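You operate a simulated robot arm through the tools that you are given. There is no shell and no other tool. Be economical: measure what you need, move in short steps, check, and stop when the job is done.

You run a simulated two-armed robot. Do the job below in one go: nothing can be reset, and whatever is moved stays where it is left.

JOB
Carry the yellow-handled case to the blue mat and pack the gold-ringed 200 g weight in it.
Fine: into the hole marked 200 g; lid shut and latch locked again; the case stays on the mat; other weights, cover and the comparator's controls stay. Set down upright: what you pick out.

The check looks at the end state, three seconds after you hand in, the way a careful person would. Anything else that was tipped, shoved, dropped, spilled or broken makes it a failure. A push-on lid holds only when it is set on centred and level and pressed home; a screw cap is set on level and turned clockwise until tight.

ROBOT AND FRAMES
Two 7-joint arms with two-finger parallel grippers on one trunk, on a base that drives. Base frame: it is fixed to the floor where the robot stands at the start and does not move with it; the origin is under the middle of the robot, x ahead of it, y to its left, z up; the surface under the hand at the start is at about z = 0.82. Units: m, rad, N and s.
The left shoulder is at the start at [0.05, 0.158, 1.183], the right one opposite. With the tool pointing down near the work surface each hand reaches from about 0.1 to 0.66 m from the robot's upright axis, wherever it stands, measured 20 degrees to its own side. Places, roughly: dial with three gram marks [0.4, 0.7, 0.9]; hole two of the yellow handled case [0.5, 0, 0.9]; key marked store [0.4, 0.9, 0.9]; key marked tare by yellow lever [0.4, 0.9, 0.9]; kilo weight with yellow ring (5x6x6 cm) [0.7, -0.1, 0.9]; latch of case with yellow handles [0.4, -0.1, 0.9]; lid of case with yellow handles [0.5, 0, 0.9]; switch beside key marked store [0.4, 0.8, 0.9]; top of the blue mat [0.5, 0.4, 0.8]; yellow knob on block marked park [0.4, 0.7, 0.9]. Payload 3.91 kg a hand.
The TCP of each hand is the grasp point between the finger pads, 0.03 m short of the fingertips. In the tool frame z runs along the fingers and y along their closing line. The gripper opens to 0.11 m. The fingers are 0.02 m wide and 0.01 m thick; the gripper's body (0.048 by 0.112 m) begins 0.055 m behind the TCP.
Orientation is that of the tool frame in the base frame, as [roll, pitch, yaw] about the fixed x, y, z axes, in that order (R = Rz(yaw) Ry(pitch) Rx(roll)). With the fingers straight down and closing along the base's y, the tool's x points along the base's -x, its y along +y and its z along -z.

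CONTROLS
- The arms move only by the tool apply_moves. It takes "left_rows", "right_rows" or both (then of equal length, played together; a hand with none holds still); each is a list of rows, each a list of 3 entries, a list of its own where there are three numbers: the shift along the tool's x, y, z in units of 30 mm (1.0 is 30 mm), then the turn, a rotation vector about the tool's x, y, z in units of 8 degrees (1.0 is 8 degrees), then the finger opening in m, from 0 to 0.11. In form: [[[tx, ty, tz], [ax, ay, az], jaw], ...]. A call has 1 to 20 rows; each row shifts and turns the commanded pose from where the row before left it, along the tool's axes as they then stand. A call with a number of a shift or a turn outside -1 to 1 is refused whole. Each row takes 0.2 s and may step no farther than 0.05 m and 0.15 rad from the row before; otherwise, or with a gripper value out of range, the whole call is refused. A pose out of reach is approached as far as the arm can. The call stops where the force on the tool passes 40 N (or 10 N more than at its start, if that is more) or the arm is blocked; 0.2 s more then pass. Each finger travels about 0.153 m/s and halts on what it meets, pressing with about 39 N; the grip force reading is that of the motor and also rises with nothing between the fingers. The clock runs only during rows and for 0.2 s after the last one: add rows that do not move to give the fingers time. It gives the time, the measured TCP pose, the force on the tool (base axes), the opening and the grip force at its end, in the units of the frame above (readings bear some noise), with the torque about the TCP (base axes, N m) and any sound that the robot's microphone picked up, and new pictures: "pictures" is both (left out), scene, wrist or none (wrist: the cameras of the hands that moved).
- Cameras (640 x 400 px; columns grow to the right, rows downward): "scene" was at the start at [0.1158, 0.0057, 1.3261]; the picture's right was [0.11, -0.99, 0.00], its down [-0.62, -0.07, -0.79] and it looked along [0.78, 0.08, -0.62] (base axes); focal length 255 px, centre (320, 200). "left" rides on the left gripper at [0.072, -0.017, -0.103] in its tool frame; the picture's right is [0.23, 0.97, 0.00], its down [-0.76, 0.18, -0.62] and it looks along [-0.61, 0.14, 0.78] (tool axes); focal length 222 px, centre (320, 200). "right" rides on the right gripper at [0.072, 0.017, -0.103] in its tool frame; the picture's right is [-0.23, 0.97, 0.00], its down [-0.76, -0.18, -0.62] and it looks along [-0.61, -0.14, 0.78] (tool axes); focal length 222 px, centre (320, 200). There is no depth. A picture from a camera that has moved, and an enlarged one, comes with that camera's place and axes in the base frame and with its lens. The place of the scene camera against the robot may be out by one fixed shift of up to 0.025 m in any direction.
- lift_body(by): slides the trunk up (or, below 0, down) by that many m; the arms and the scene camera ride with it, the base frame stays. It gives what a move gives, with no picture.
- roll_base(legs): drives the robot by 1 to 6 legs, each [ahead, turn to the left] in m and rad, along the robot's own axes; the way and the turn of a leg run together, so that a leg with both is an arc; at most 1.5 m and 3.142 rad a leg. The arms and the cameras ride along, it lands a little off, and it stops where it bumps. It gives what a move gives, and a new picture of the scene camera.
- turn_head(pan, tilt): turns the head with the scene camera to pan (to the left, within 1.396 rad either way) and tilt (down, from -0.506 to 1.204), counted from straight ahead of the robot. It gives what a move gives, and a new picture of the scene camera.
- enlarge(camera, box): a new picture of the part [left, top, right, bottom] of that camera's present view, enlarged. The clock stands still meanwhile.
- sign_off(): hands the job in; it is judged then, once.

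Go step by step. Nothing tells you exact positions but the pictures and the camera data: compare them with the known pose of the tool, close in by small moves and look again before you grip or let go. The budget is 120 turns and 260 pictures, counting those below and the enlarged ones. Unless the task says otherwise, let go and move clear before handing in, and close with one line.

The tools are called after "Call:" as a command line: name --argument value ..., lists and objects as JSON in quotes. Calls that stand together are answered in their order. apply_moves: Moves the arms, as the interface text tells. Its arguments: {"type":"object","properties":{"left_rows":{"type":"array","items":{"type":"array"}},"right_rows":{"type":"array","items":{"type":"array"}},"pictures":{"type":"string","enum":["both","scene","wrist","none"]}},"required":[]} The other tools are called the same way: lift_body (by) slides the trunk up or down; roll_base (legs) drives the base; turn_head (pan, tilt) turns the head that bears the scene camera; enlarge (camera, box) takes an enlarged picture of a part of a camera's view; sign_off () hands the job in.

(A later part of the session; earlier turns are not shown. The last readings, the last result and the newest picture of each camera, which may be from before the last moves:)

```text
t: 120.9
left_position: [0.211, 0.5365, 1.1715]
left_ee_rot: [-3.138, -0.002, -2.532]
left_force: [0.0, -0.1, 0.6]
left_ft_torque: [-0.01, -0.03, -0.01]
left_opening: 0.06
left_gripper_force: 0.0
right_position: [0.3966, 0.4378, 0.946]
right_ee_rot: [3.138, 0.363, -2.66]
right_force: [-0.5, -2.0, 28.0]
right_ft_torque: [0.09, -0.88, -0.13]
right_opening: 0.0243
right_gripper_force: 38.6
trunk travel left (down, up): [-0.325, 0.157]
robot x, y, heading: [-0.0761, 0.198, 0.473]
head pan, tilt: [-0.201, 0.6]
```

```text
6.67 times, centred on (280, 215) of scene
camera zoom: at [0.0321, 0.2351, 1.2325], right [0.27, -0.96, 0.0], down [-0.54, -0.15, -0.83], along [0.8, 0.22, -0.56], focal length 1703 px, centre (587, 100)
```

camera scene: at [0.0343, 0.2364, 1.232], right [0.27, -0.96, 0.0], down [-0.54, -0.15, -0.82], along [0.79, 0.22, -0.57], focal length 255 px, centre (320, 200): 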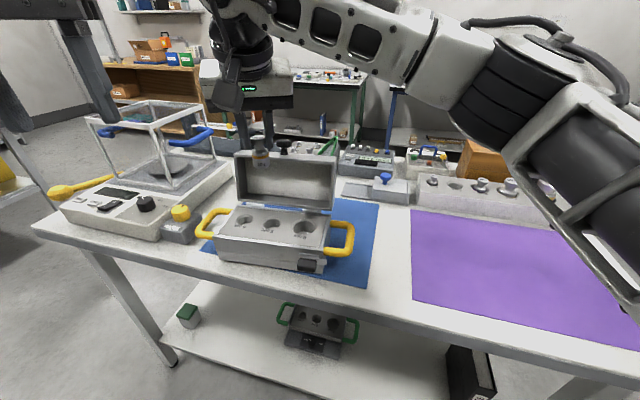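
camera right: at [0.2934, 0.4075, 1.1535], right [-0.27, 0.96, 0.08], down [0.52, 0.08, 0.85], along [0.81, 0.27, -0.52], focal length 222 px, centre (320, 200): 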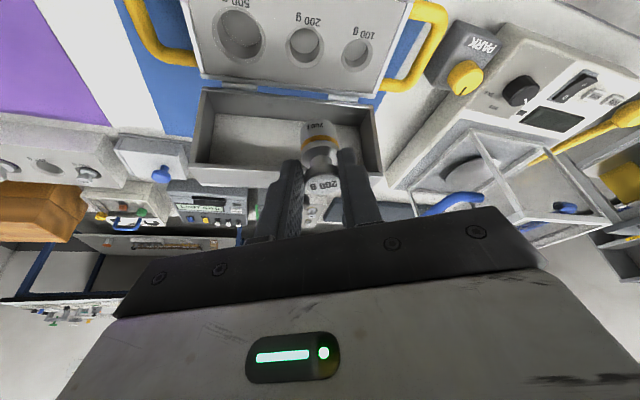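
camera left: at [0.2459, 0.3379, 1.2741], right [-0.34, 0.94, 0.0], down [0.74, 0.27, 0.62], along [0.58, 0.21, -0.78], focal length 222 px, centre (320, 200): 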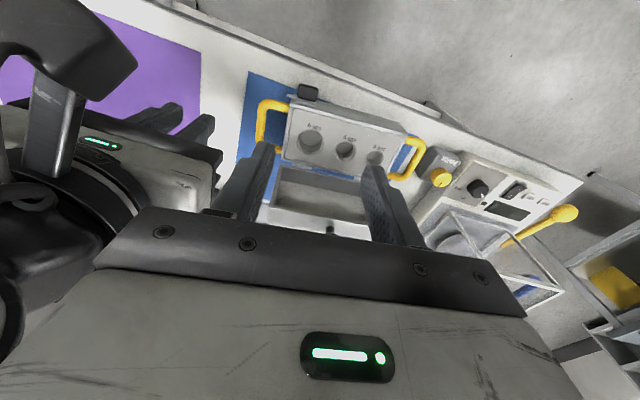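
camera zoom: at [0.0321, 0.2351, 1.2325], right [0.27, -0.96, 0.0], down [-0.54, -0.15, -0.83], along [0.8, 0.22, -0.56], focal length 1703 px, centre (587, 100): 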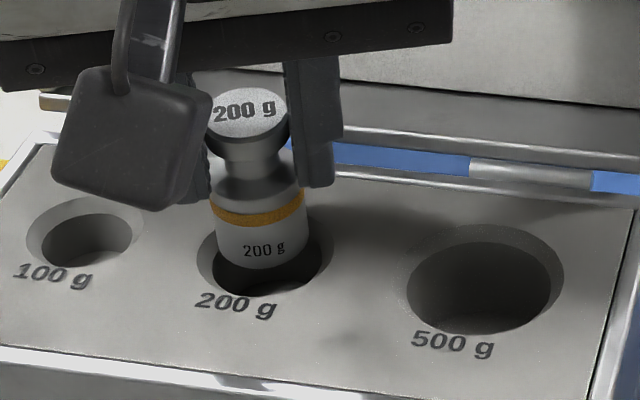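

It met the far side of the rim (28 N, torque says contact on the far edge). I raise a few millimetres, shift 3 mm towards the robot and lower again.

Call:
apply_moves --right_rows '[[[-0.08, 0, -0.25], [0, 0, 0], 0.0], [[0.1, 0.0, -0.036], [0, 0, 0], 0.0], [[0.035, 0, 0.1], [0, 0, 0], 0.0], [[0.035, 0, 0.1], [0, 0, 0], 0.0], [[0.035, 0, 0.1], [0, 0, 0], 0.0]]' --pictures "none"

Call:
enlarge --camera "right" --box '[250, 80, 390, 200]'

Call:
enlarge --camera "scene" --box '[240, 185, 320, 245]'

```text
t: 122.1
left_position: [0.2124, 0.5377, 1.1695]
left_ee_rot: [-3.138, -0.003, -2.533]
left_force: [-1.2, -0.4, -0.9]
left_ft_torque: [-0.01, -0.03, 0.0]
left_opening: 0.0601
left_gripper_force: 0.1
right_position: [0.3918, 0.4382, 0.9383]
right_ee_rot: [-3.141, 0.352, -2.657]
right_force: [-1.2, 0.4, -2.8]
right_ft_torque: [0.02, 0.09, 0.01]
right_opening: 0.024
right_gripper_force: 38.6
trunk travel left (down, up): [-0.325, 0.157]
robot x, y, heading: [-0.0777, 0.1972, 0.474]
head pan, tilt: [-0.201, 0.6]
```

```text
3.33 times, centred on (320, 140) of right
camera zoom: at [0.2931, 0.4039, 1.01], right [-0.27, 0.96, 0.08], down [0.52, 0.08, 0.85], along [0.81, 0.27, -0.52], focal length 740 px, centre (320, 400)
```

zoom: 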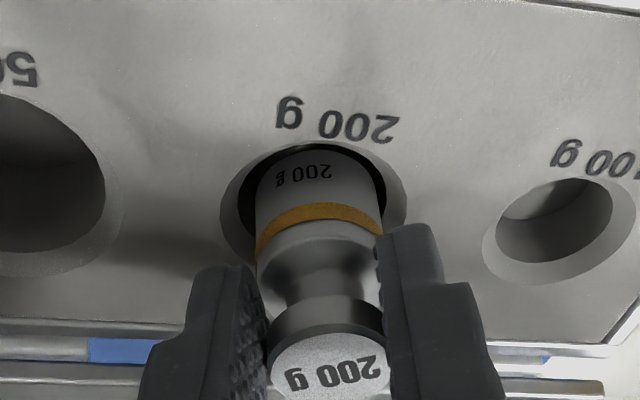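

```text
6.67 times, centred on (280, 215) of scene
camera zoom: at [0.0335, 0.2359, 1.2322], right [0.27, -0.96, 0.0], down [-0.54, -0.15, -0.83], along [0.79, 0.22, -0.56], focal length 1703 px, centre (587, 100)
```

zoom: 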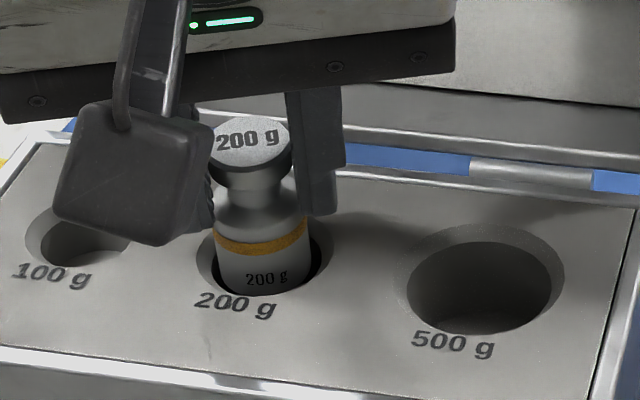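

It's inside the rim with no contact force. I continue lowering.

Call:
apply_moves --right_rows '[[[0.045, 0, 0.125], [0, 0, 0], 0.0], [[0.045, 0, 0.125], [0, 0, 0], 0.0], [[0.045, 0, 0.125], [0, 0, 0], 0.0], [[0.045, 0, 0.125], [0, 0, 0], 0.0]]' --pictures "none"

Call:
enlarge --camera "right" --box '[250, 80, 390, 200]'

```text
t: 123.1
left_position: [0.2137, 0.5377, 1.1682]
left_ee_rot: [-3.139, -0.005, -2.532]
left_force: [-0.7, 0.5, -0.3]
left_ft_torque: [0.02, 0.0, -0.01]
left_opening: 0.0599
left_gripper_force: 0.0
right_position: [0.3928, 0.4364, 0.9237]
right_ee_rot: [-3.141, 0.354, -2.656]
right_force: [-2.0, 0.2, -2.2]
right_ft_torque: [-0.01, 0.14, 0.02]
right_opening: 0.0242
right_gripper_force: 38.4
trunk travel left (down, up): [-0.325, 0.157]
robot x, y, heading: [-0.0764, 0.2002, 0.475]
head pan, tilt: [-0.201, 0.6]
```

```text
3.33 times, centred on (320, 140) of right
camera zoom: at [0.2931, 0.4026, 0.9957], right [-0.27, 0.96, 0.08], down [0.52, 0.07, 0.85], along [0.81, 0.27, -0.52], focal length 740 px, centre (320, 400)
```

zoom: 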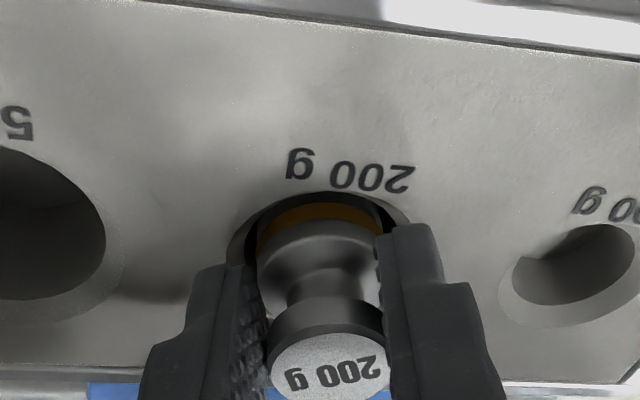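

The gold ring is entering the hole, as it sat in the rack. I lower a few more millimetres gently until it seats.

Call:
apply_moves --right_rows '[[[0.03, 0, 0.08], [0, 0, 0], 0.0], [[0.03, 0, 0.08], [0, 0, 0], 0.0]]' --pictures "none"

Call:
enlarge --camera "scene" --box '[240, 185, 320, 245]'

```text
t: 123.7
left_position: [0.2129, 0.5366, 1.1701]
left_ee_rot: [-3.139, -0.001, -2.533]
left_force: [-0.1, 0.6, 0.3]
left_ft_torque: [-0.02, 0.01, 0.01]
left_opening: 0.0601
left_gripper_force: 0.1
right_position: [0.3919, 0.4361, 0.9227]
right_ee_rot: [-3.141, 0.36, -2.657]
right_force: [-2.5, -3.0, 12.1]
right_ft_torque: [-0.22, 0.13, -0.01]
right_opening: 0.0239
right_gripper_force: 39.0
trunk travel left (down, up): [-0.325, 0.157]
robot x, y, heading: [-0.0781, 0.1965, 0.474]
head pan, tilt: [-0.201, 0.6]
```

```text
6.67 times, centred on (280, 215) of scene
camera zoom: at [0.0331, 0.2355, 1.2324], right [0.27, -0.96, 0.0], down [-0.54, -0.15, -0.83], along [0.8, 0.22, -0.56], focal length 1703 px, centre (587, 100)
```

zoom: 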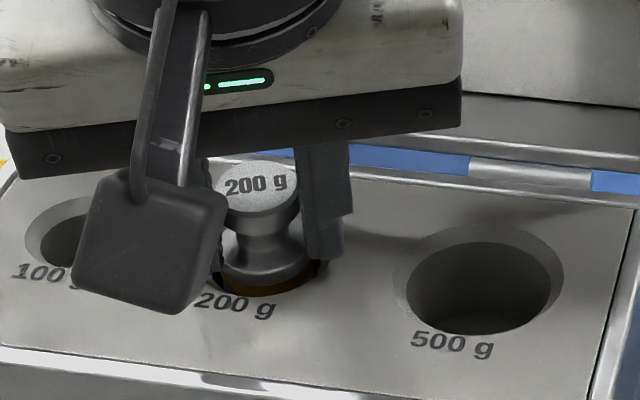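

It has touched bottom, seated as in the rack. I open and rise.

Call:
apply_moves --right_rows '[[[0, 0, -0.03], [0, 0, 0], 0.024], [[0, 0, 0], [0, 0, 0], 0.035], [[0, 0, 0], [0, 0, 0], 0.045], [[-0.2, 0, -0.55], [0, 0, 0], 0.045], [[-0.3, 0, -0.9], [0, 0, 0], 0.045], [[-0.3, 0, -0.9], [0, 0, 0], 0.045], [[-0.3, 0, -0.9], [0, 0, 0], 0.045]]' --pictures "none"

Call:
enlarge --camera "scene" --box '[200, 130, 360, 250]'

```text
t: 125.3
left_position: [0.2139, 0.5384, 1.1704]
left_ee_rot: [-3.138, -0.003, -2.533]
left_force: [-0.3, 0.1, -0.1]
left_ft_torque: [0.0, 0.01, 0.02]
left_opening: 0.0599
left_gripper_force: 0.1
right_position: [0.3902, 0.4362, 1.0239]
right_ee_rot: [-3.141, 0.354, -2.656]
right_force: [-0.7, -0.3, 1.0]
right_ft_torque: [0.03, 0.01, 0.0]
right_opening: 0.0454
right_gripper_force: 0.1
trunk travel left (down, up): [-0.325, 0.157]
robot x, y, heading: [-0.0742, 0.1999, 0.471]
head pan, tilt: [-0.201, 0.6]
```

```text
3.33 times, centred on (280, 190) of scene
camera zoom: at [0.034, 0.2363, 1.232], right [0.27, -0.96, 0.0], down [-0.54, -0.15, -0.83], along [0.79, 0.22, -0.56], focal length 852 px, centre (453, 233)
```

zoom: 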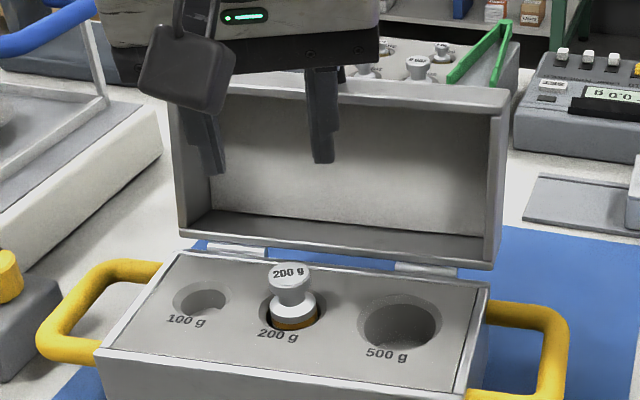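

The weight sits upright in the 200 g hole. Next I close the lid: I'll cage its upper wall between the right fingers (closing line front-to-back) and swing it over under control. First I raise and reorient the hand.

Call:
apply_moves --right_rows '[[[-0.3, -0.6, -0.7], [0, 0.83, 0], 0.06], [[-0.2, -0.6, -0.8], [0, 0.83, 0], 0.09], [[0, -0.6, -0.8], [0, 0.87, 0], 0.09], [[0, 0, -0.6], [0, 0, -0.875], 0.09], [[0, 0, 0], [0, 0, -0.875], 0.09], [[0, 0, 0], [0, 0, -0.875], 0.09], [[0, 0, 0], [0, 0, -0.875], 0.09], [[0, 0, 0], [0, 0, -0.875], 0.09], [[0, 0, 0], [0, 0, -0.875], 0.09], [[0, 0, 0], [0, 0, -0.875], 0.09], [[0, 0, 0], [0, 0, -0.875], 0.09], [[0, 0, 0], [0, 0, -0.875], 0.09], [[0, 0, 0], [0, 0, -0.875], 0.09]]' --pictures "none"

Call:
roll_base --legs '[[0.05, 0]]'

```text
t: 128.1
left_position: [0.214, 0.5375, 1.1702]
left_ee_rot: [-3.138, -0.005, -2.533]
left_force: [-0.1, -0.4, 0.3]
left_ft_torque: [-0.01, 0.0, -0.02]
left_opening: 0.06
left_gripper_force: 0.1
right_position: [0.3048, 0.3419, 1.0813]
right_ee_rot: [3.141, 0.001, -1.434]
right_force: [-0.3, -0.5, 0.0]
right_ft_torque: [-0.03, -0.01, -0.02]
right_opening: 0.0902
right_gripper_force: 0.0
right hand out of reach, approached as far as the arm can: row 9, 10, 11, 12, 13
trunk travel left (down, up): [-0.325, 0.157]
robot x, y, heading: [-0.0739, 0.1979, 0.475]
head pan, tilt: [-0.201, 0.6]
```

```text
t: 129.0
left_position: [0.2585, 0.559, 1.17]
left_ee_rot: [-3.138, -0.003, -2.534]
left_force: [-0.1, 0.2, -0.4]
left_ft_torque: [-0.03, 0.02, 0.04]
left_opening: 0.0599
left_gripper_force: 0.1
right_position: [0.3493, 0.3656, 1.0801]
right_ee_rot: [-3.14, 0.001, -1.438]
right_force: [0.5, 0.0, 1.1]
right_ft_torque: [0.03, -0.01, 0.01]
right_opening: 0.0899
right_gripper_force: 0.1
trunk travel left (down, up): [-0.325, 0.157]
robot x, y, heading: [-0.0336, 0.2183, 0.473]
head pan, tilt: [-0.201, 0.6]
camera scene: at [0.079, 0.259, 1.2319], right [0.27, -0.96, 0.0], down [-0.54, -0.15, -0.82], along [0.79, 0.22, -0.57], focal length 255 px, centre (320, 200)
```

scene: 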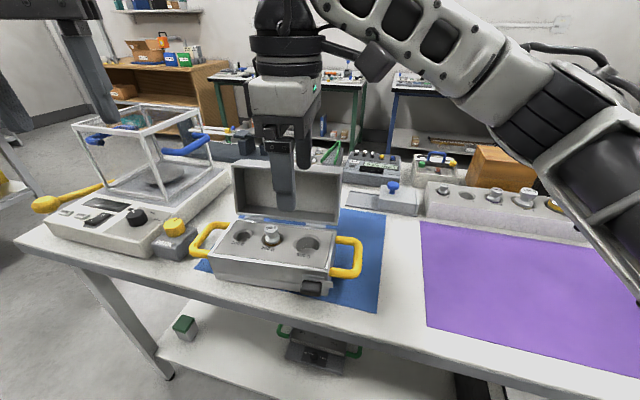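

The hand is turned front-to-back. I move it over the lid's upper wall, right of the knob.

Call:
apply_moves --right_rows '[[[-0.07, -0.985, 0], [0, 0, 0], 0.09], [[-0.07, -0.985, 0], [0, 0, 0], 0.09], [[-0.07, -0.985, 0], [0, 0, 0], 0.09], [[-0.07, -0.985, 0], [0, 0, 0], 0.09], [[-0.07, -0.985, 0], [0, 0, 0], 0.09], [[0, 0, 0], [0, 0, 0], 0.09]]' --pictures "wrist"

Call:
enlarge --camera "scene" --box '[190, 90, 370, 220]'

```text
t: 130.4
left_position: [0.2575, 0.5596, 1.1702]
left_ee_rot: [-3.138, -0.004, -2.535]
left_force: [0.1, -0.2, -0.1]
left_ft_torque: [0.0, 0.01, 0.0]
left_opening: 0.0602
left_gripper_force: 0.0
right_position: [0.3482, 0.3653, 1.081]
right_ee_rot: [-3.14, -0.001, -1.438]
right_force: [-0.8, 0.0, -0.4]
right_ft_torque: [-0.03, 0.02, 0.0]
right_opening: 0.0901
right_gripper_force: 0.2
right hand out of reach, approached as far as the arm can: row 1, 2, 3, 4, 5
trunk travel left (down, up): [-0.325, 0.157]
robot x, y, heading: [-0.0347, 0.22, 0.471]
head pan, tilt: [-0.201, 0.6]
camera right: at [0.3417, 0.2914, 1.1836], right [-1.0, 0.1, 0.0], down [0.07, 0.78, 0.62], along [0.06, 0.62, -0.78], focal length 222 px, centre (320, 200)
```

right: 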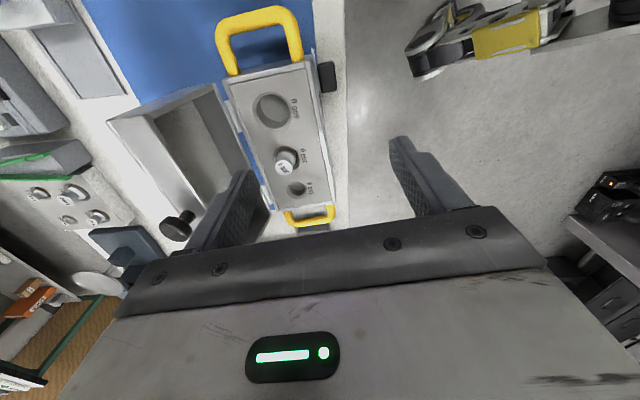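

```text
3.08 times, centred on (280, 155) of scene
camera zoom: at [0.0784, 0.2587, 1.232], right [0.27, -0.96, 0.0], down [-0.54, -0.15, -0.83], along [0.79, 0.22, -0.56], focal length 786 px, centre (443, 338)
```

zoom: 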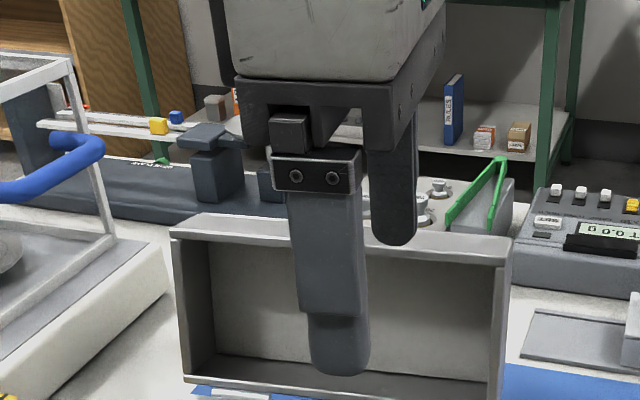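

That wrist angle is at its limit; a 35° turn suffices for caging the lid. I rotate back half-way and then move over the lid.

Call:
apply_moves --right_rows '[[[0, 0, 0], [0, 0, 0.875], 0.09], [[0, 0, 0], [0, 0, 0.875], 0.09], [[0, 0, 0], [0, 0, 0.875], 0.09], [[0, 0, 0], [0, 0, 0.875], 0.09], [[0, 0, 0], [0, 0, 0.875], 0.09], [[-0.655, -0.756, 0], [0, 0, 0], 0.09], [[-0.655, -0.756, 0], [0, 0, 0], 0.09], [[-0.655, -0.756, 0], [0, 0, 0], 0.09], [[-0.655, -0.756, 0], [0, 0, 0], 0.09], [[-0.655, -0.756, 0], [0, 0, 0], 0.09], [[0, 0, 0], [0, 0, 0], 0.09]]' --pictures "wrist"

Call:
enlarge --camera "scene" --box '[190, 90, 370, 220]'

```text
t: 132.8
left_position: [0.2593, 0.5594, 1.1698]
left_ee_rot: [-3.138, -0.002, -2.534]
left_force: [0.6, 0.3, 0.6]
left_ft_torque: [0.02, -0.05, -0.01]
left_opening: 0.0599
left_gripper_force: 0.1
right_position: [0.4883, 0.401, 1.079]
right_ee_rot: [-3.141, 0.004, -2.049]
right_force: [0.2, 0.0, 0.2]
right_ft_torque: [-0.03, 0.0, 0.03]
right_opening: 0.09
right_gripper_force: 0.1
right hand out of reach, approached as far as the arm can: row 10
trunk travel left (down, up): [-0.325, 0.157]
robot x, y, heading: [-0.0325, 0.2223, 0.473]
head pan, tilt: [-0.201, 0.6]
camera right: at [0.439, 0.3437, 1.1834], right [-0.76, 0.65, 0.0], down [0.51, 0.59, 0.62], along [0.41, 0.47, -0.78], focal length 222 px, centre (320, 200)
```

right: 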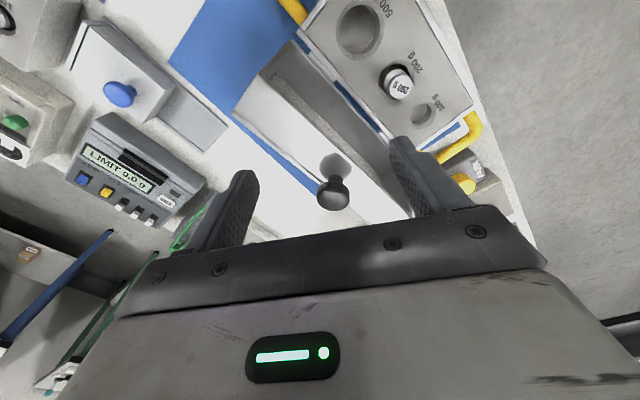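

```text
3.08 times, centred on (280, 155) of scene
camera zoom: at [0.0784, 0.2588, 1.232], right [0.27, -0.96, 0.0], down [-0.54, -0.15, -0.83], along [0.79, 0.22, -0.56], focal length 786 px, centre (443, 338)
```

zoom: 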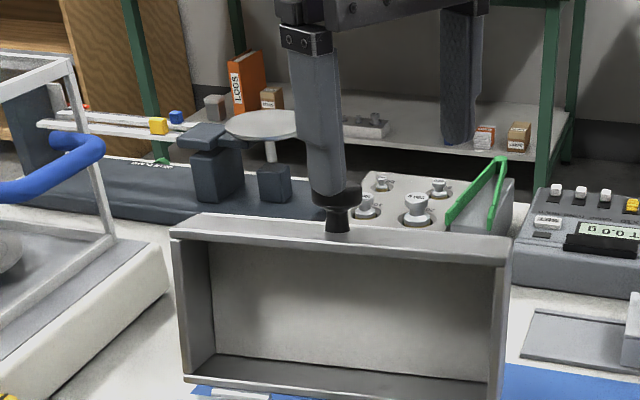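

The lid's upper wall runs between the two fingers. I widen the jaws, descend so that it is caged, and pull it gently towards the robot.

Call:
apply_moves --right_rows '[[[0, -0.15, 0], [0, 0, 0], 0.108], [[0, 0, 0.8], [0, 0, 0], 0.108], [[0, 0, 0.85], [0, 0, 0], 0.108], [[0, 0, 0.75], [0, 0, 0], 0.108], [[0.23, 0.44, 0], [0, 0, 0], 0.108], [[0.23, 0.44, 0], [0, 0, 0], 0.108], [[0.23, 0.44, 0], [0, 0, 0], 0.108]]' --pictures "none"

Call:
enlarge --camera "scene" --box '[190, 90, 370, 240]'

```text
t: 134.0
left_position: [0.2586, 0.5602, 1.1694]
left_ee_rot: [-3.138, -0.003, -2.535]
left_force: [0.3, 0.9, 0.4]
left_ft_torque: [0.0, 0.04, 0.0]
left_opening: 0.06
left_gripper_force: 0.1
right_position: [0.4859, 0.3971, 1.0184]
right_ee_rot: [-3.124, 0.025, -2.059]
right_force: [1.0, -1.2, 8.2]
right_ft_torque: [-0.3, -0.41, 0.09]
right_opening: 0.1094
right_gripper_force: 1.7
trunk travel left (down, up): [-0.325, 0.157]
robot x, y, heading: [-0.0332, 0.2226, 0.472]
head pan, tilt: [-0.201, 0.6]
stopped in row 5 (right hand): the force on the tool passed its limit at 46 N (the readings are from after the stop); the commanded pose is now the measured one
```

```text
2.67 times, centred on (280, 165) of scene
camera zoom: at [0.0787, 0.2586, 1.2318], right [0.27, -0.96, 0.0], down [-0.54, -0.15, -0.82], along [0.79, 0.22, -0.57], focal length 681 px, centre (427, 293)
```

zoom: 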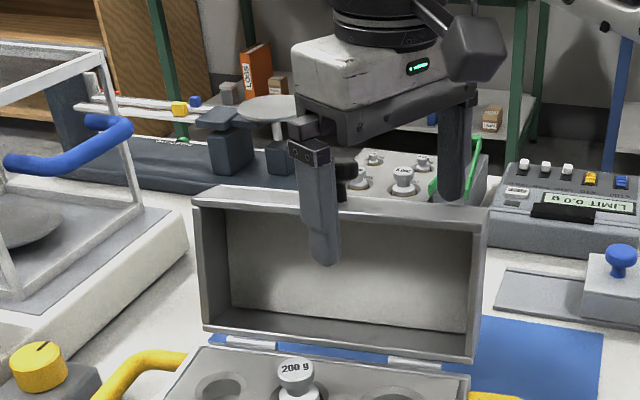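

The rear finger touched the lid's rear edge. I raise the hand, drive 3 cm forward to gain reach, and come down a little farther back.

Call:
apply_moves --right_rows '[[[0, 0, -0.8], [0, 0, 0], 0.108], [[0, 0, -0.6], [0, 0, 0], 0.108]]' --pictures "none"

Call:
roll_base --legs '[[0.03, 0]]'

Call:
enlarge --camera "right" --box '[180, 40, 460, 240]'

```text
t: 134.6
left_position: [0.2592, 0.559, 1.169]
left_ee_rot: [-3.138, -0.005, -2.532]
left_force: [0.2, -0.2, -0.1]
left_ft_torque: [-0.01, -0.04, 0.0]
left_opening: 0.0602
left_gripper_force: 0.1
right_position: [0.4837, 0.3972, 1.0574]
right_ee_rot: [-3.129, 0.021, -2.055]
right_force: [-0.2, 1.6, -0.4]
right_ft_torque: [0.02, 0.01, 0.0]
right_opening: 0.1079
right_gripper_force: 0.0
trunk travel left (down, up): [-0.325, 0.157]
robot x, y, heading: [-0.0313, 0.2221, 0.471]
head pan, tilt: [-0.201, 0.6]
```

```text
t: 135.4
left_position: [0.2855, 0.5733, 1.1691]
left_ee_rot: [-3.138, -0.003, -2.534]
left_force: [0.4, 0.9, 0.6]
left_ft_torque: [0.01, 0.04, 0.0]
left_opening: 0.06
left_gripper_force: 0.1
right_position: [0.5122, 0.4114, 1.0565]
right_ee_rot: [-3.127, 0.021, -2.059]
right_force: [0.8, 0.3, -1.0]
right_ft_torque: [0.01, 0.01, 0.04]
right_opening: 0.108
right_gripper_force: 0.1
trunk travel left (down, up): [-0.325, 0.157]
robot x, y, heading: [-0.0029, 0.2338, 0.471]
head pan, tilt: [-0.201, 0.6]
camera scene: at [0.1064, 0.273, 1.2318], right [0.27, -0.96, 0.0], down [-0.54, -0.15, -0.82], along [0.79, 0.22, -0.57], focal length 255 px, centre (320, 200)
```

scene: 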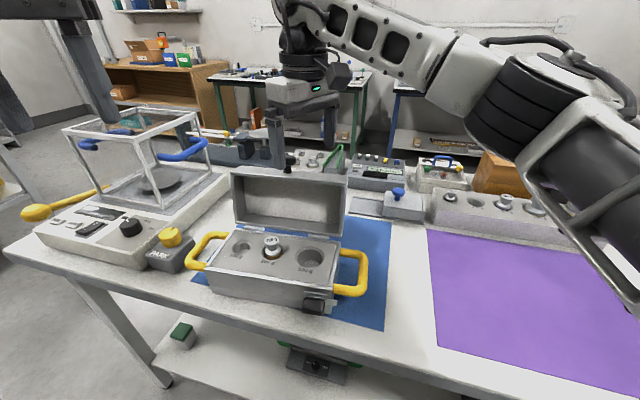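

```text
2.00 times, centred on (320, 140) of right
camera zoom: at [0.4606, 0.354, 1.1581], right [-0.75, 0.66, -0.01], down [0.5, 0.58, 0.64], along [0.43, 0.48, -0.77], focal length 444 px, centre (320, 320)
```

zoom: 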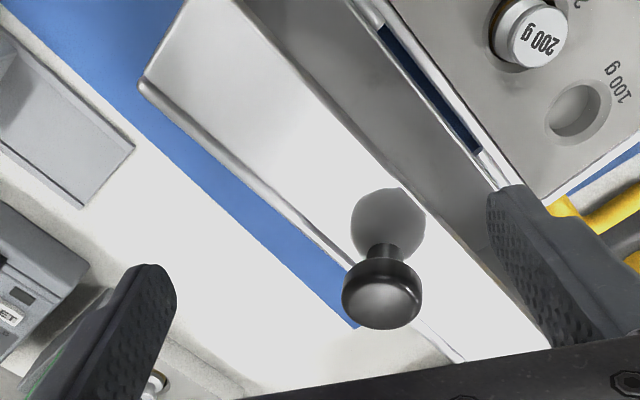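

Now I see the knob directly beneath the palm; I shift 36 mm to the right along the lid, centre the cage over its wall, and descend.

Call:
apply_moves --right_rows '[[[0.58, -0.17, 0], [0, 0, 0], 0.108], [[0.58, -0.17, 0], [0, 0, 0], 0.108], [[0, 0, 0.6], [0, 0, 0], 0.108], [[0, 0, 0.6], [0, 0, 0], 0.108], [[0, 0, 0.6], [0, 0, 0], 0.108]]' --pictures "none"

Call:
enlarge --camera "scene" --box '[190, 90, 370, 240]'

```text
t: 136.6
left_position: [0.2858, 0.5734, 1.1687]
left_ee_rot: [-3.139, -0.003, -2.535]
left_force: [-0.1, -0.2, -0.1]
left_ft_torque: [-0.05, 0.0, 0.02]
left_opening: 0.0601
left_gripper_force: 0.1
right_position: [0.5071, 0.3772, 1.0028]
right_ee_rot: [-3.128, 0.019, -2.058]
right_force: [-0.7, 0.3, 0.1]
right_ft_torque: [-0.03, 0.0, -0.01]
right_opening: 0.1079
right_gripper_force: 0.2
trunk travel left (down, up): [-0.325, 0.157]
robot x, y, heading: [-0.0028, 0.2341, 0.47]
head pan, tilt: [-0.201, 0.6]
```

```text
2.67 times, centred on (280, 165) of scene
camera zoom: at [0.1059, 0.2727, 1.232], right [0.27, -0.96, 0.0], down [-0.54, -0.15, -0.82], along [0.79, 0.22, -0.57], focal length 681 px, centre (427, 293)
```

zoom: 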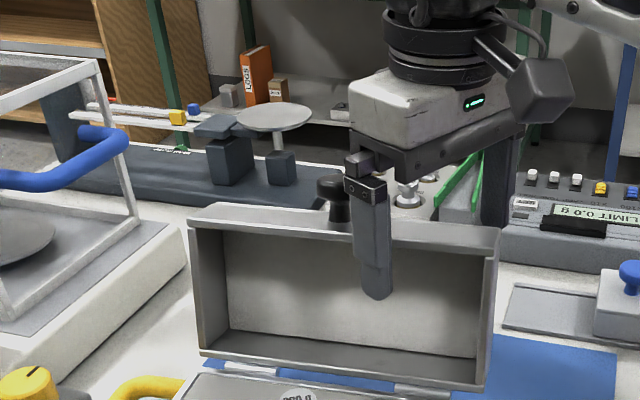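

The lid wall is caged. I draw it towards the robot past vertical.

Call:
apply_moves --right_rows '[[[0.38, 0.55, 0], [0, 0, 0], 0.108], [[0.38, 0.55, 0], [0, 0, 0], 0.108], [[0.38, 0.55, 0], [0, 0, 0], 0.108], [[0, 0, 0], [0, 0, 0], 0.108]]' --pictures "none"

Call:
enlarge --camera "scene" --box '[190, 90, 370, 240]'

```text
t: 137.6
left_position: [0.2862, 0.5722, 1.1695]
left_ee_rot: [-3.137, -0.003, -2.535]
left_force: [1.6, -0.4, -0.3]
left_ft_torque: [-0.03, -0.04, -0.01]
left_opening: 0.0596
left_gripper_force: 0.0
right_position: [0.4472, 0.3706, 0.999]
right_ee_rot: [-3.127, 0.021, -2.056]
right_force: [-0.2, 0.5, -0.2]
right_ft_torque: [0.02, 0.01, 0.01]
right_opening: 0.1083
right_gripper_force: 0.3
trunk travel left (down, up): [-0.325, 0.157]
robot x, y, heading: [-0.0032, 0.2347, 0.474]
head pan, tilt: [-0.201, 0.6]
```

```text
2.67 times, centred on (280, 165) of scene
camera zoom: at [0.1058, 0.2726, 1.2319], right [0.27, -0.96, 0.0], down [-0.54, -0.15, -0.83], along [0.79, 0.22, -0.56], focal length 681 px, centre (427, 293)
```

zoom: 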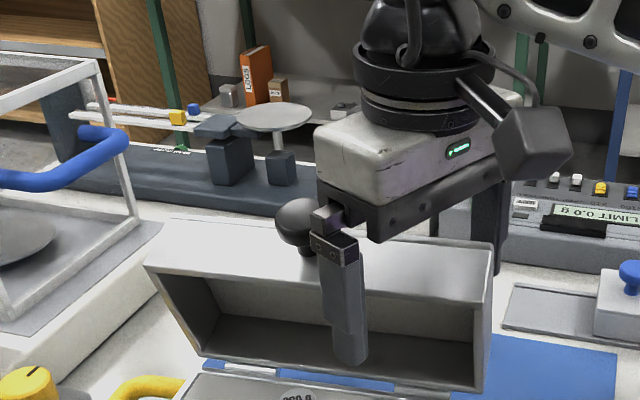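

The lid has come over and rests against the front finger. I let it down further by moving towards the robot and lower.

Call:
apply_moves --right_rows '[[[0.28, 0.41, 0.2], [0, 0, 0], 0.108], [[0.28, 0.41, 0.3], [0, 0, 0], 0.108], [[0.2, 0.3, 0.3], [0, 0, 0], 0.108], [[0, 0, 0], [0, 0, 0], 0.108]]' --pictures "none"

Call:
enlarge --camera "scene" --box '[190, 90, 370, 240]'

```text
t: 138.6
left_position: [0.2836, 0.5734, 1.1696]
left_ee_rot: [-3.138, -0.003, -2.533]
left_force: [0.0, 1.2, 0.9]
left_ft_torque: [0.03, -0.02, -0.02]
left_opening: 0.06
left_gripper_force: 0.1
right_position: [0.4042, 0.3641, 0.9746]
right_ee_rot: [-3.128, 0.019, -2.054]
right_force: [-6.9, -3.6, 6.9]
right_ft_torque: [-0.19, 0.03, 0.27]
right_opening: 0.1095
right_gripper_force: 1.7
trunk travel left (down, up): [-0.325, 0.157]
robot x, y, heading: [-0.0034, 0.2344, 0.468]
head pan, tilt: [-0.201, 0.6]
```

```text
2.67 times, centred on (280, 165) of scene
camera zoom: at [0.1045, 0.2722, 1.2319], right [0.27, -0.96, 0.0], down [-0.54, -0.15, -0.83], along [0.8, 0.22, -0.56], focal length 681 px, centre (427, 293)
```

zoom: 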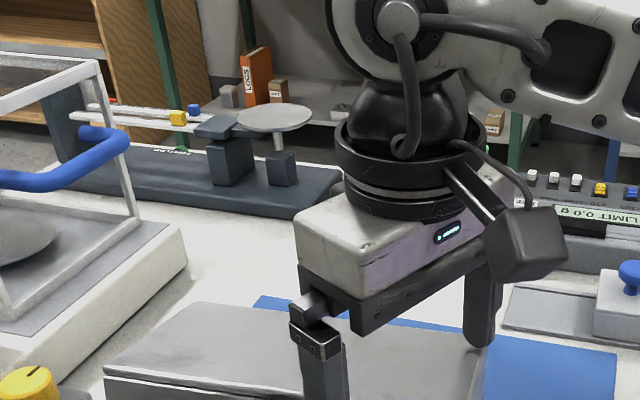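

The lid is nearly down, leaning on the front finger. I slide the finger out towards the robot so that it closes, then look.

Call:
apply_moves --right_rows '[[[0.12, 0.16, -0.1], [0, 0, 0], 0.109], [[0.12, 0.16, -0.05], [0, 0, 0], 0.109], [[0.15, 0.25, 0], [0, 0, 0], 0.109], [[0.15, 0.25, 0], [0, 0, 0], 0.109], [[0, 0, 0], [0, 0, 0], 0.109]]' --pictures "none"

Call:
enlarge --camera "scene" --box '[180, 120, 380, 280]'

```text
t: 139.8
left_position: [0.2855, 0.5739, 1.1704]
left_ee_rot: [-3.138, -0.004, -2.534]
left_force: [-0.1, -0.1, 0.9]
left_ft_torque: [-0.03, 0.01, -0.01]
left_opening: 0.06
left_gripper_force: 0.0
right_position: [0.3772, 0.3597, 0.9796]
right_ee_rot: [-3.126, 0.021, -2.059]
right_force: [-0.9, 0.1, -0.3]
right_ft_torque: [0.03, 0.04, 0.0]
right_opening: 0.109
right_gripper_force: 0.1
trunk travel left (down, up): [-0.325, 0.157]
robot x, y, heading: [-0.0057, 0.2341, 0.474]
head pan, tilt: [-0.201, 0.6]
```

```text
2.50 times, centred on (280, 200) of scene
camera zoom: at [0.1058, 0.2726, 1.232], right [0.27, -0.96, 0.0], down [-0.54, -0.15, -0.83], along [0.79, 0.22, -0.56], focal length 639 px, centre (420, 200)
```

zoom: 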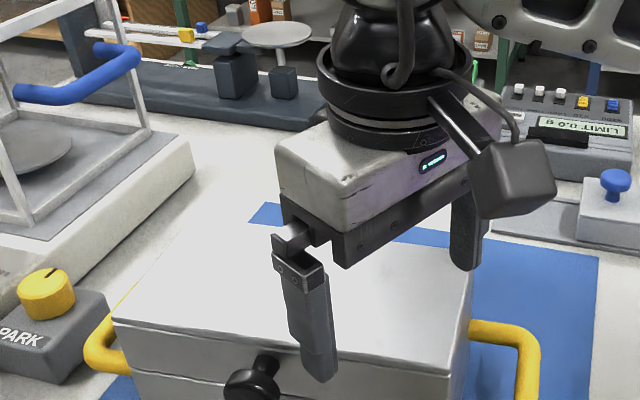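

The lid has closed. I raise the hand, turn it to align with the case, and view the latch.

Call:
apply_moves --right_rows '[[[0, 0, -0.8], [0, 0, 0], 0.1], [[0, 0, -1], [0, 0, 0], 0.06], [[0, 0, -0.6], [0, 0, 0], 0.0], [[0.7, -0.5, 0], [0, 0, 0.85], 0.0], [[0.7, -0.5, 0], [0, 0, 0.85], 0.0], [[0.4, -0.5, 0], [0, 0, 0.85], 0.0], [[0, -0.5, 0], [0, 0, 0.85], 0.0], [[0, -0.5, 0], [0, 0, 0.85], 0.0], [[0, 0, 0], [0, 0, 0.85], 0.0], [[0, 0, 0], [0, 0, 0.85], 0.0], [[0, 0, 0], [0, 0, 0.85], 0.0]]' --pictures "both"

Call:
enlarge --camera "scene" --box '[180, 160, 380, 320]'

```text
t: 142.2
left_position: [0.2858, 0.5738, 1.1694]
left_ee_rot: [-3.138, -0.003, -2.535]
left_force: [-0.5, 0.2, -0.3]
left_ft_torque: [-0.01, 0.05, 0.01]
left_opening: 0.0602
left_gripper_force: 0.1
right_position: [0.4018, 0.2663, 1.051]
right_ee_rot: [3.133, 0.024, -3.01]
right_force: [0.3, -0.6, 0.7]
right_ft_torque: [-0.03, 0.04, -0.03]
right_opening: 0.0
right_gripper_force: 37.9
trunk travel left (down, up): [-0.325, 0.157]
robot x, y, heading: [-0.0045, 0.233, 0.475]
head pan, tilt: [-0.201, 0.6]
camera scene: at [0.1057, 0.2726, 1.232], right [0.27, -0.96, 0.0], down [-0.54, -0.15, -0.83], along [0.79, 0.22, -0.56], focal length 255 px, centre (320, 200)
camera right: at [0.3247, 0.2729, 1.1531], right [0.1, 1.0, 0.01], down [0.76, -0.08, 0.64], along [0.64, -0.05, -0.77], focal length 222 px, centre (320, 200)
```

scene: 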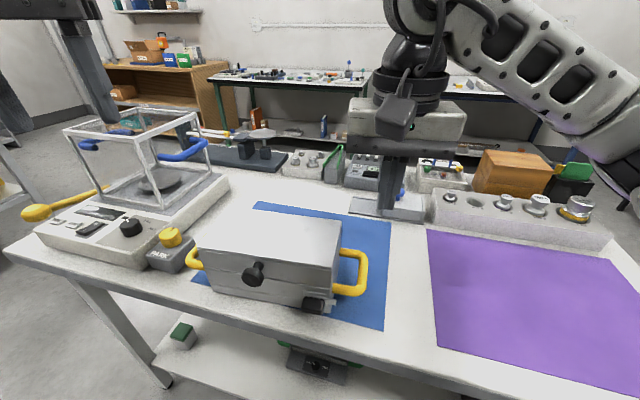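
right: 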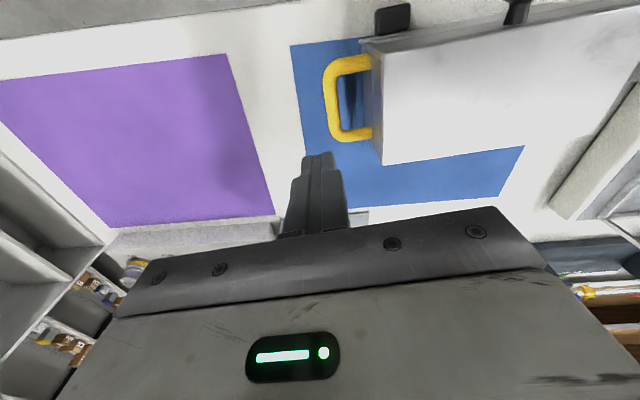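

```text
2.50 times, centred on (280, 240) of scene
camera zoom: at [0.1057, 0.2726, 1.232], right [0.27, -0.96, 0.0], down [-0.54, -0.15, -0.83], along [0.79, 0.22, -0.56], focal length 639 px, centre (420, 100)
```

zoom: 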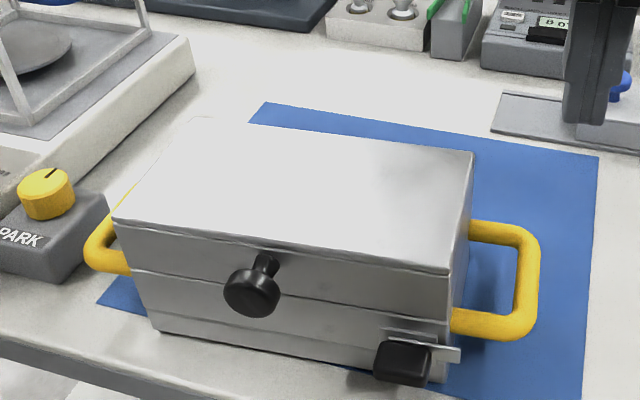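

The lid is shut, but the case was drawn forward: its front-left corner is now right at the mat's front edge. I'll push it back squarely with two fingers on the front face (either side of the knob). First I bring the right hand in front of the case.

Call:
apply_moves --right_rows '[[[0.95, 0, 0], [0, 0, 0.5], 0.03], [[0.95, 0, 0], [0, 0, 0.43], 0.06], [[0.95, 0, 0], [0, 0, 0], 0.1], [[0.95, 0.5, 0], [0, 0, 0], 0.1], [[0.1, 0.95, 0.3], [0, 0, 0], 0.1], [[0, 0.95, 0.3], [0, 0, 0], 0.1], [[0, 0.95, 0.3], [0, 0, 0], 0.1], [[0, 0.95, 0.3], [0, 0, 0], 0.1], [[0, 0.8, 0.3], [0, 0, 0], 0.1], [[0, 0, 0], [0, 0, 0], 0.1]]' --pictures "wrist"

Call:
enlarge --camera "scene" --box '[160, 160, 400, 330]'

```text
t: 144.4
left_position: [0.2849, 0.5734, 1.1701]
left_ee_rot: [-3.138, -0.004, -2.534]
left_force: [0.8, 0.1, 0.1]
left_ft_torque: [-0.01, -0.04, -0.01]
left_opening: 0.0597
left_gripper_force: 0.0
right_position: [0.2843, 0.4144, 1.0063]
right_ee_rot: [3.129, 0.024, -3.136]
right_force: [0.1, -1.0, 1.0]
right_ft_torque: [-0.04, 0.05, 0.0]
right_opening: 0.1
right_gripper_force: 0.1
trunk travel left (down, up): [-0.325, 0.157]
robot x, y, heading: [-0.0034, 0.2326, 0.469]
head pan, tilt: [-0.201, 0.6]
camera right: at [0.2086, 0.4295, 1.1079], right [0.22, 0.97, 0.02], down [0.75, -0.18, 0.64], along [0.63, -0.13, -0.77], focal length 222 px, centre (320, 200)
```

right: 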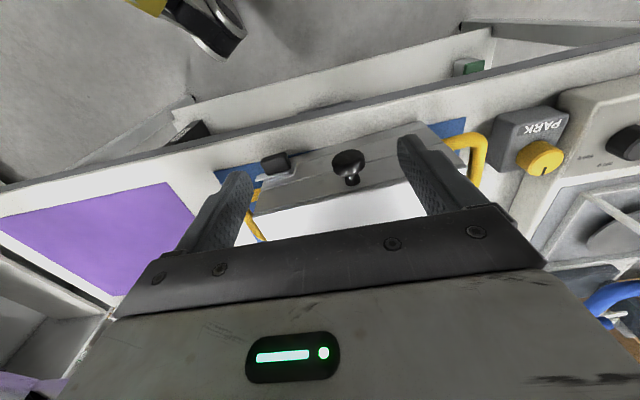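

```text
2.35 times, centred on (280, 245) of scene
camera zoom: at [0.1058, 0.2726, 1.232], right [0.27, -0.96, 0.0], down [-0.54, -0.15, -0.83], along [0.79, 0.22, -0.56], focal length 601 px, centre (414, 94)
```

zoom: 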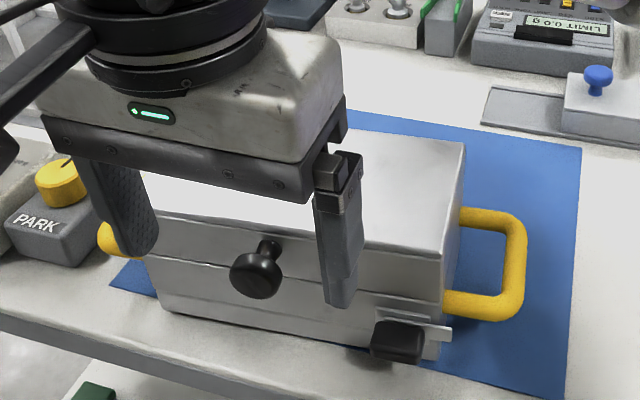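

The knob head is at (0.327, 0.434); the fingers will straddle it. I shift 2 cm left, descend, and push the case back slowly.

Call:
apply_moves --right_rows '[[[0, 0.66, 0.5], [0, 0, 0], 0.1], [[0, 0, 0.95], [0, 0, 0], 0.1], [[0, 0, 0.95], [0, 0, 0], 0.1], [[0, 0, 0.95], [0, 0, 0], 0.1], [[0, 0, 0.5], [0, 0, 0], 0.1], [[-0.6, 0, 0], [0, 0, 0], 0.1], [[-0.6, 0, 0], [0, 0, 0], 0.1], [[-0.6, 0, 0], [0, 0, 0], 0.1], [[-0.5, 0, 0], [0, 0, 0], 0.1], [[-0.5, 0, 0], [0, 0, 0], 0.1], [[-0.5, 0, 0], [0, 0, 0], 0.1]]' --pictures "none"

Call:
enlarge --camera "scene" --box '[160, 160, 400, 330]'

```text
t: 146.8
left_position: [0.2859, 0.5732, 1.1696]
left_ee_rot: [-3.138, -0.002, -2.533]
left_force: [-0.7, -0.2, -0.8]
left_ft_torque: [0.0, -0.01, 0.0]
left_opening: 0.0601
left_gripper_force: 0.1
right_position: [0.3836, 0.4363, 0.8932]
right_ee_rot: [3.129, 0.025, -3.137]
right_force: [-5.7, 0.2, -0.9]
right_ft_torque: [0.0, 0.02, -0.06]
right_opening: 0.1002
right_gripper_force: 0.4
trunk travel left (down, up): [-0.325, 0.157]
robot x, y, heading: [-0.0042, 0.2364, 0.471]
head pan, tilt: [-0.201, 0.6]
```

```text
2.35 times, centred on (280, 245) of scene
camera zoom: at [0.1055, 0.2726, 1.232], right [0.27, -0.96, 0.0], down [-0.54, -0.15, -0.83], along [0.8, 0.22, -0.56], focal length 601 px, centre (414, 94)
```

zoom: 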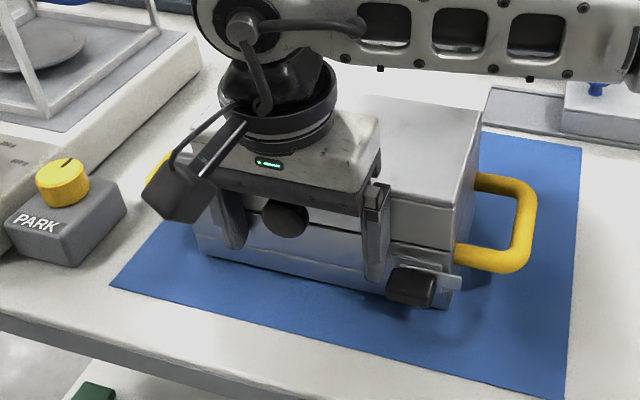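

The case is back in the middle of the mat and square. I withdraw, close the fingers, and look at the latch from above.

Call:
apply_moves --right_rows '[[[0.8, 0, 0], [0, 0, 0], 0.1], [[0.8, 0, -0.3], [0, 0, 0], 0.1], [[0, 0, -1], [0, 0, 0], 0.1], [[0, -0.6, -1], [0, 0, 0], 0.06], [[0, -0.6, -0.4], [0, 0, 0], 0.0], [[0, -0.6, 0], [0, 0, 0], 0.0], [[0, 0, 0], [0, 0, 0], 0.0]]' --pictures "none"

Call:
enlarge --camera "right" --box '[220, 60, 420, 210]'

Call:
enlarge --camera "scene" --box '[220, 220, 380, 300]'

```text
t: 148.4
left_position: [0.2851, 0.5742, 1.1689]
left_ee_rot: [-3.14, -0.004, -2.534]
left_force: [0.1, 1.1, -0.8]
left_ft_torque: [0.0, -0.01, 0.01]
left_opening: 0.06
left_gripper_force: 0.0
right_position: [0.3364, 0.3834, 0.9716]
right_ee_rot: [3.13, 0.023, -3.136]
right_force: [0.2, -0.3, 0.7]
right_ft_torque: [-0.01, 0.02, 0.02]
right_opening: 0.0
right_gripper_force: 37.8
trunk travel left (down, up): [-0.325, 0.157]
robot x, y, heading: [-0.0032, 0.2344, 0.469]
head pan, tilt: [-0.201, 0.6]
```

```text
2.67 times, centred on (320, 135) of right
camera zoom: at [0.2621, 0.3975, 1.0727], right [0.22, 0.97, 0.02], down [0.75, -0.18, 0.64], along [0.63, -0.13, -0.77], focal length 592 px, centre (320, 373)
```

zoom: 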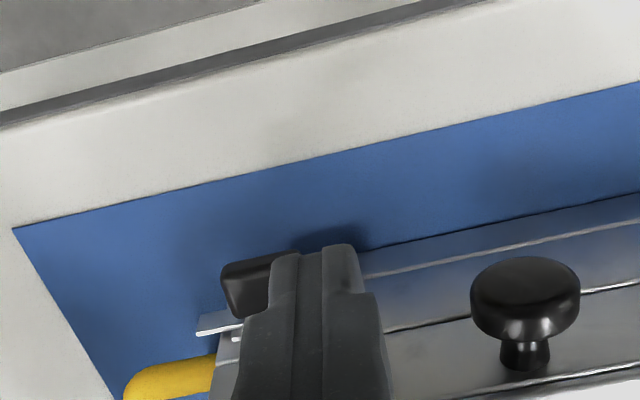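

```text
4.00 times, centred on (300, 260) of scene
camera zoom: at [0.1057, 0.2727, 1.232], right [0.27, -0.96, 0.0], down [-0.54, -0.15, -0.83], along [0.79, 0.22, -0.56], focal length 1022 px, centre (400, -40)
```

zoom: 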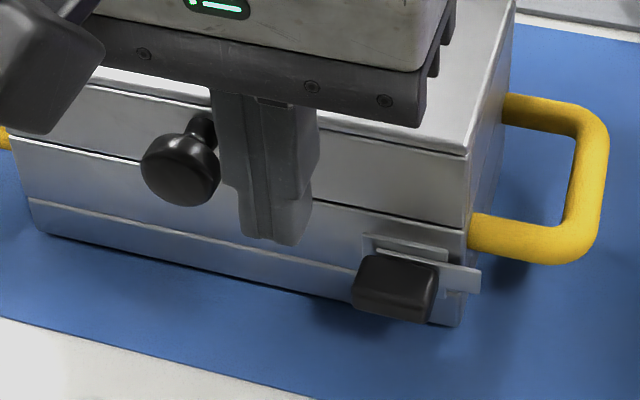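

Pivot about y≈0.352; the paddle spans y≈0.337–0.367 lying horizontal. I come down on its left end with the closed fingers to turn it upright.

Call:
apply_moves --right_rows '[[[-0.65, -0.2, 0], [0, 0, 0], 0.0], [[-0.67, -0.21, 0.1], [0, 0, 0], 0.0], [[0, 0, 0.95], [0, 0, 0], 0.0], [[0, 0, 0.95], [0, 0, 0], 0.0], [[0, 0, 0.25], [0, 0, 0], 0.0], [[0, 0, 0.25], [0, 0, 0], 0.0], [[0, 0, 0.25], [0, 0, 0], 0.0]]' --pictures "none"

Call:
enlarge --camera "right" --box '[220, 80, 420, 220]'

Call:
enlarge --camera "scene" --box '[220, 220, 380, 300]'

```text
t: 150.0
left_position: [0.2846, 0.5727, 1.1708]
left_ee_rot: [-3.137, -0.003, -2.534]
left_force: [0.5, -0.2, -0.3]
left_ft_torque: [0.01, -0.01, 0.01]
left_opening: 0.0599
left_gripper_force: 0.1
right_position: [0.3784, 0.3713, 0.8895]
right_ee_rot: [3.131, 0.024, -3.136]
right_force: [0.8, 0.0, 1.0]
right_ft_torque: [0.02, 0.01, 0.01]
right_opening: 0.0
right_gripper_force: 37.7
trunk travel left (down, up): [-0.325, 0.157]
robot x, y, heading: [-0.0036, 0.2349, 0.473]
head pan, tilt: [-0.201, 0.6]
```

```text
2.86 times, centred on (320, 150) of right
camera zoom: at [0.3031, 0.3864, 0.9905], right [0.22, 0.97, 0.01], down [0.75, -0.18, 0.64], along [0.63, -0.13, -0.77], focal length 635 px, centre (320, 343)
```

zoom: 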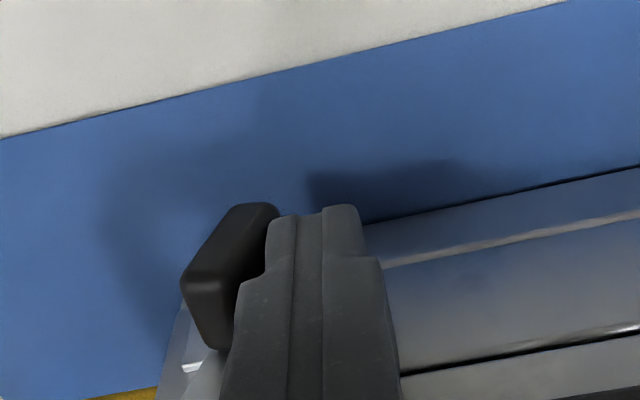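

```text
4.00 times, centred on (300, 260) of scene
camera zoom: at [0.1057, 0.2725, 1.232], right [0.27, -0.96, 0.0], down [-0.54, -0.15, -0.83], along [0.8, 0.22, -0.56], focal length 1022 px, centre (400, -40)
```

zoom: 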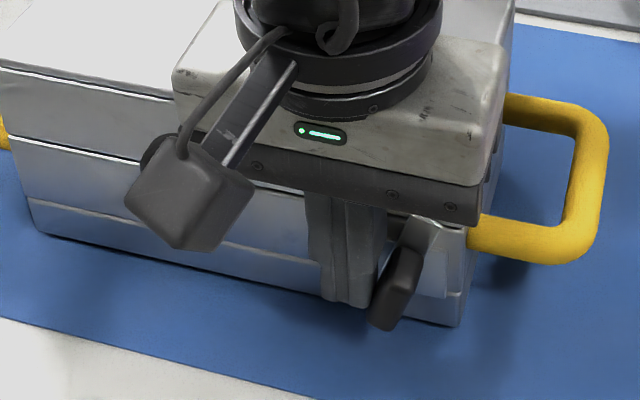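

It turns easily; the paddle is now about 30° from upright. I go a little lower and then press it flush from the left.

Call:
apply_moves --right_rows '[[[0, 0, 0.2], [0, 0, 0], 0.0], [[0, 0, 0.15], [0, 0, 0], 0.0], [[0, -0.06, 0], [0, 0, 0], 0.0], [[0, -0.06, 0], [0, 0, 0], 0.0], [[0, -0.06, 0], [0, 0, 0], 0.0]]' --pictures "none"

Call:
enlarge --camera "scene" --box '[220, 220, 380, 300]'

```text
t: 151.2
left_position: [0.2842, 0.5756, 1.1698]
left_ee_rot: [-3.137, -0.002, -2.533]
left_force: [1.1, 0.0, -0.1]
left_ft_torque: [0.02, 0.0, 0.01]
left_opening: 0.0602
left_gripper_force: 0.0
right_position: [0.3774, 0.3693, 0.8837]
right_ee_rot: [3.119, 0.03, -3.136]
right_force: [3.5, 21.1, 32.1]
right_ft_torque: [-1.09, -0.48, 0.65]
right_opening: 0.0001
right_gripper_force: 37.6
trunk travel left (down, up): [-0.325, 0.157]
robot x, y, heading: [-0.0046, 0.2334, 0.474]
head pan, tilt: [-0.201, 0.6]
```

```text
4.00 times, centred on (300, 260) of scene
camera zoom: at [0.1042, 0.2742, 1.2323], right [0.27, -0.96, 0.0], down [-0.54, -0.15, -0.83], along [0.8, 0.22, -0.56], focal length 1022 px, centre (400, -40)
```

zoom: 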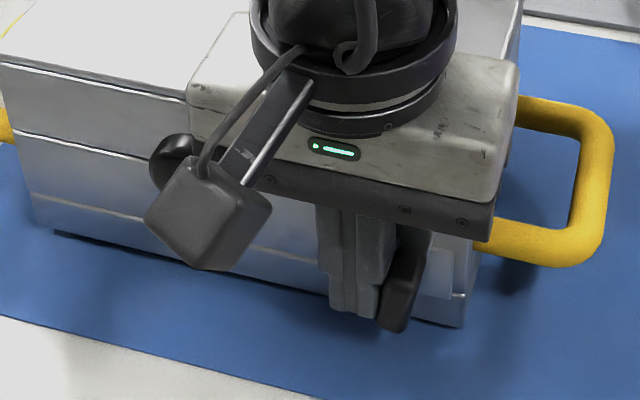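

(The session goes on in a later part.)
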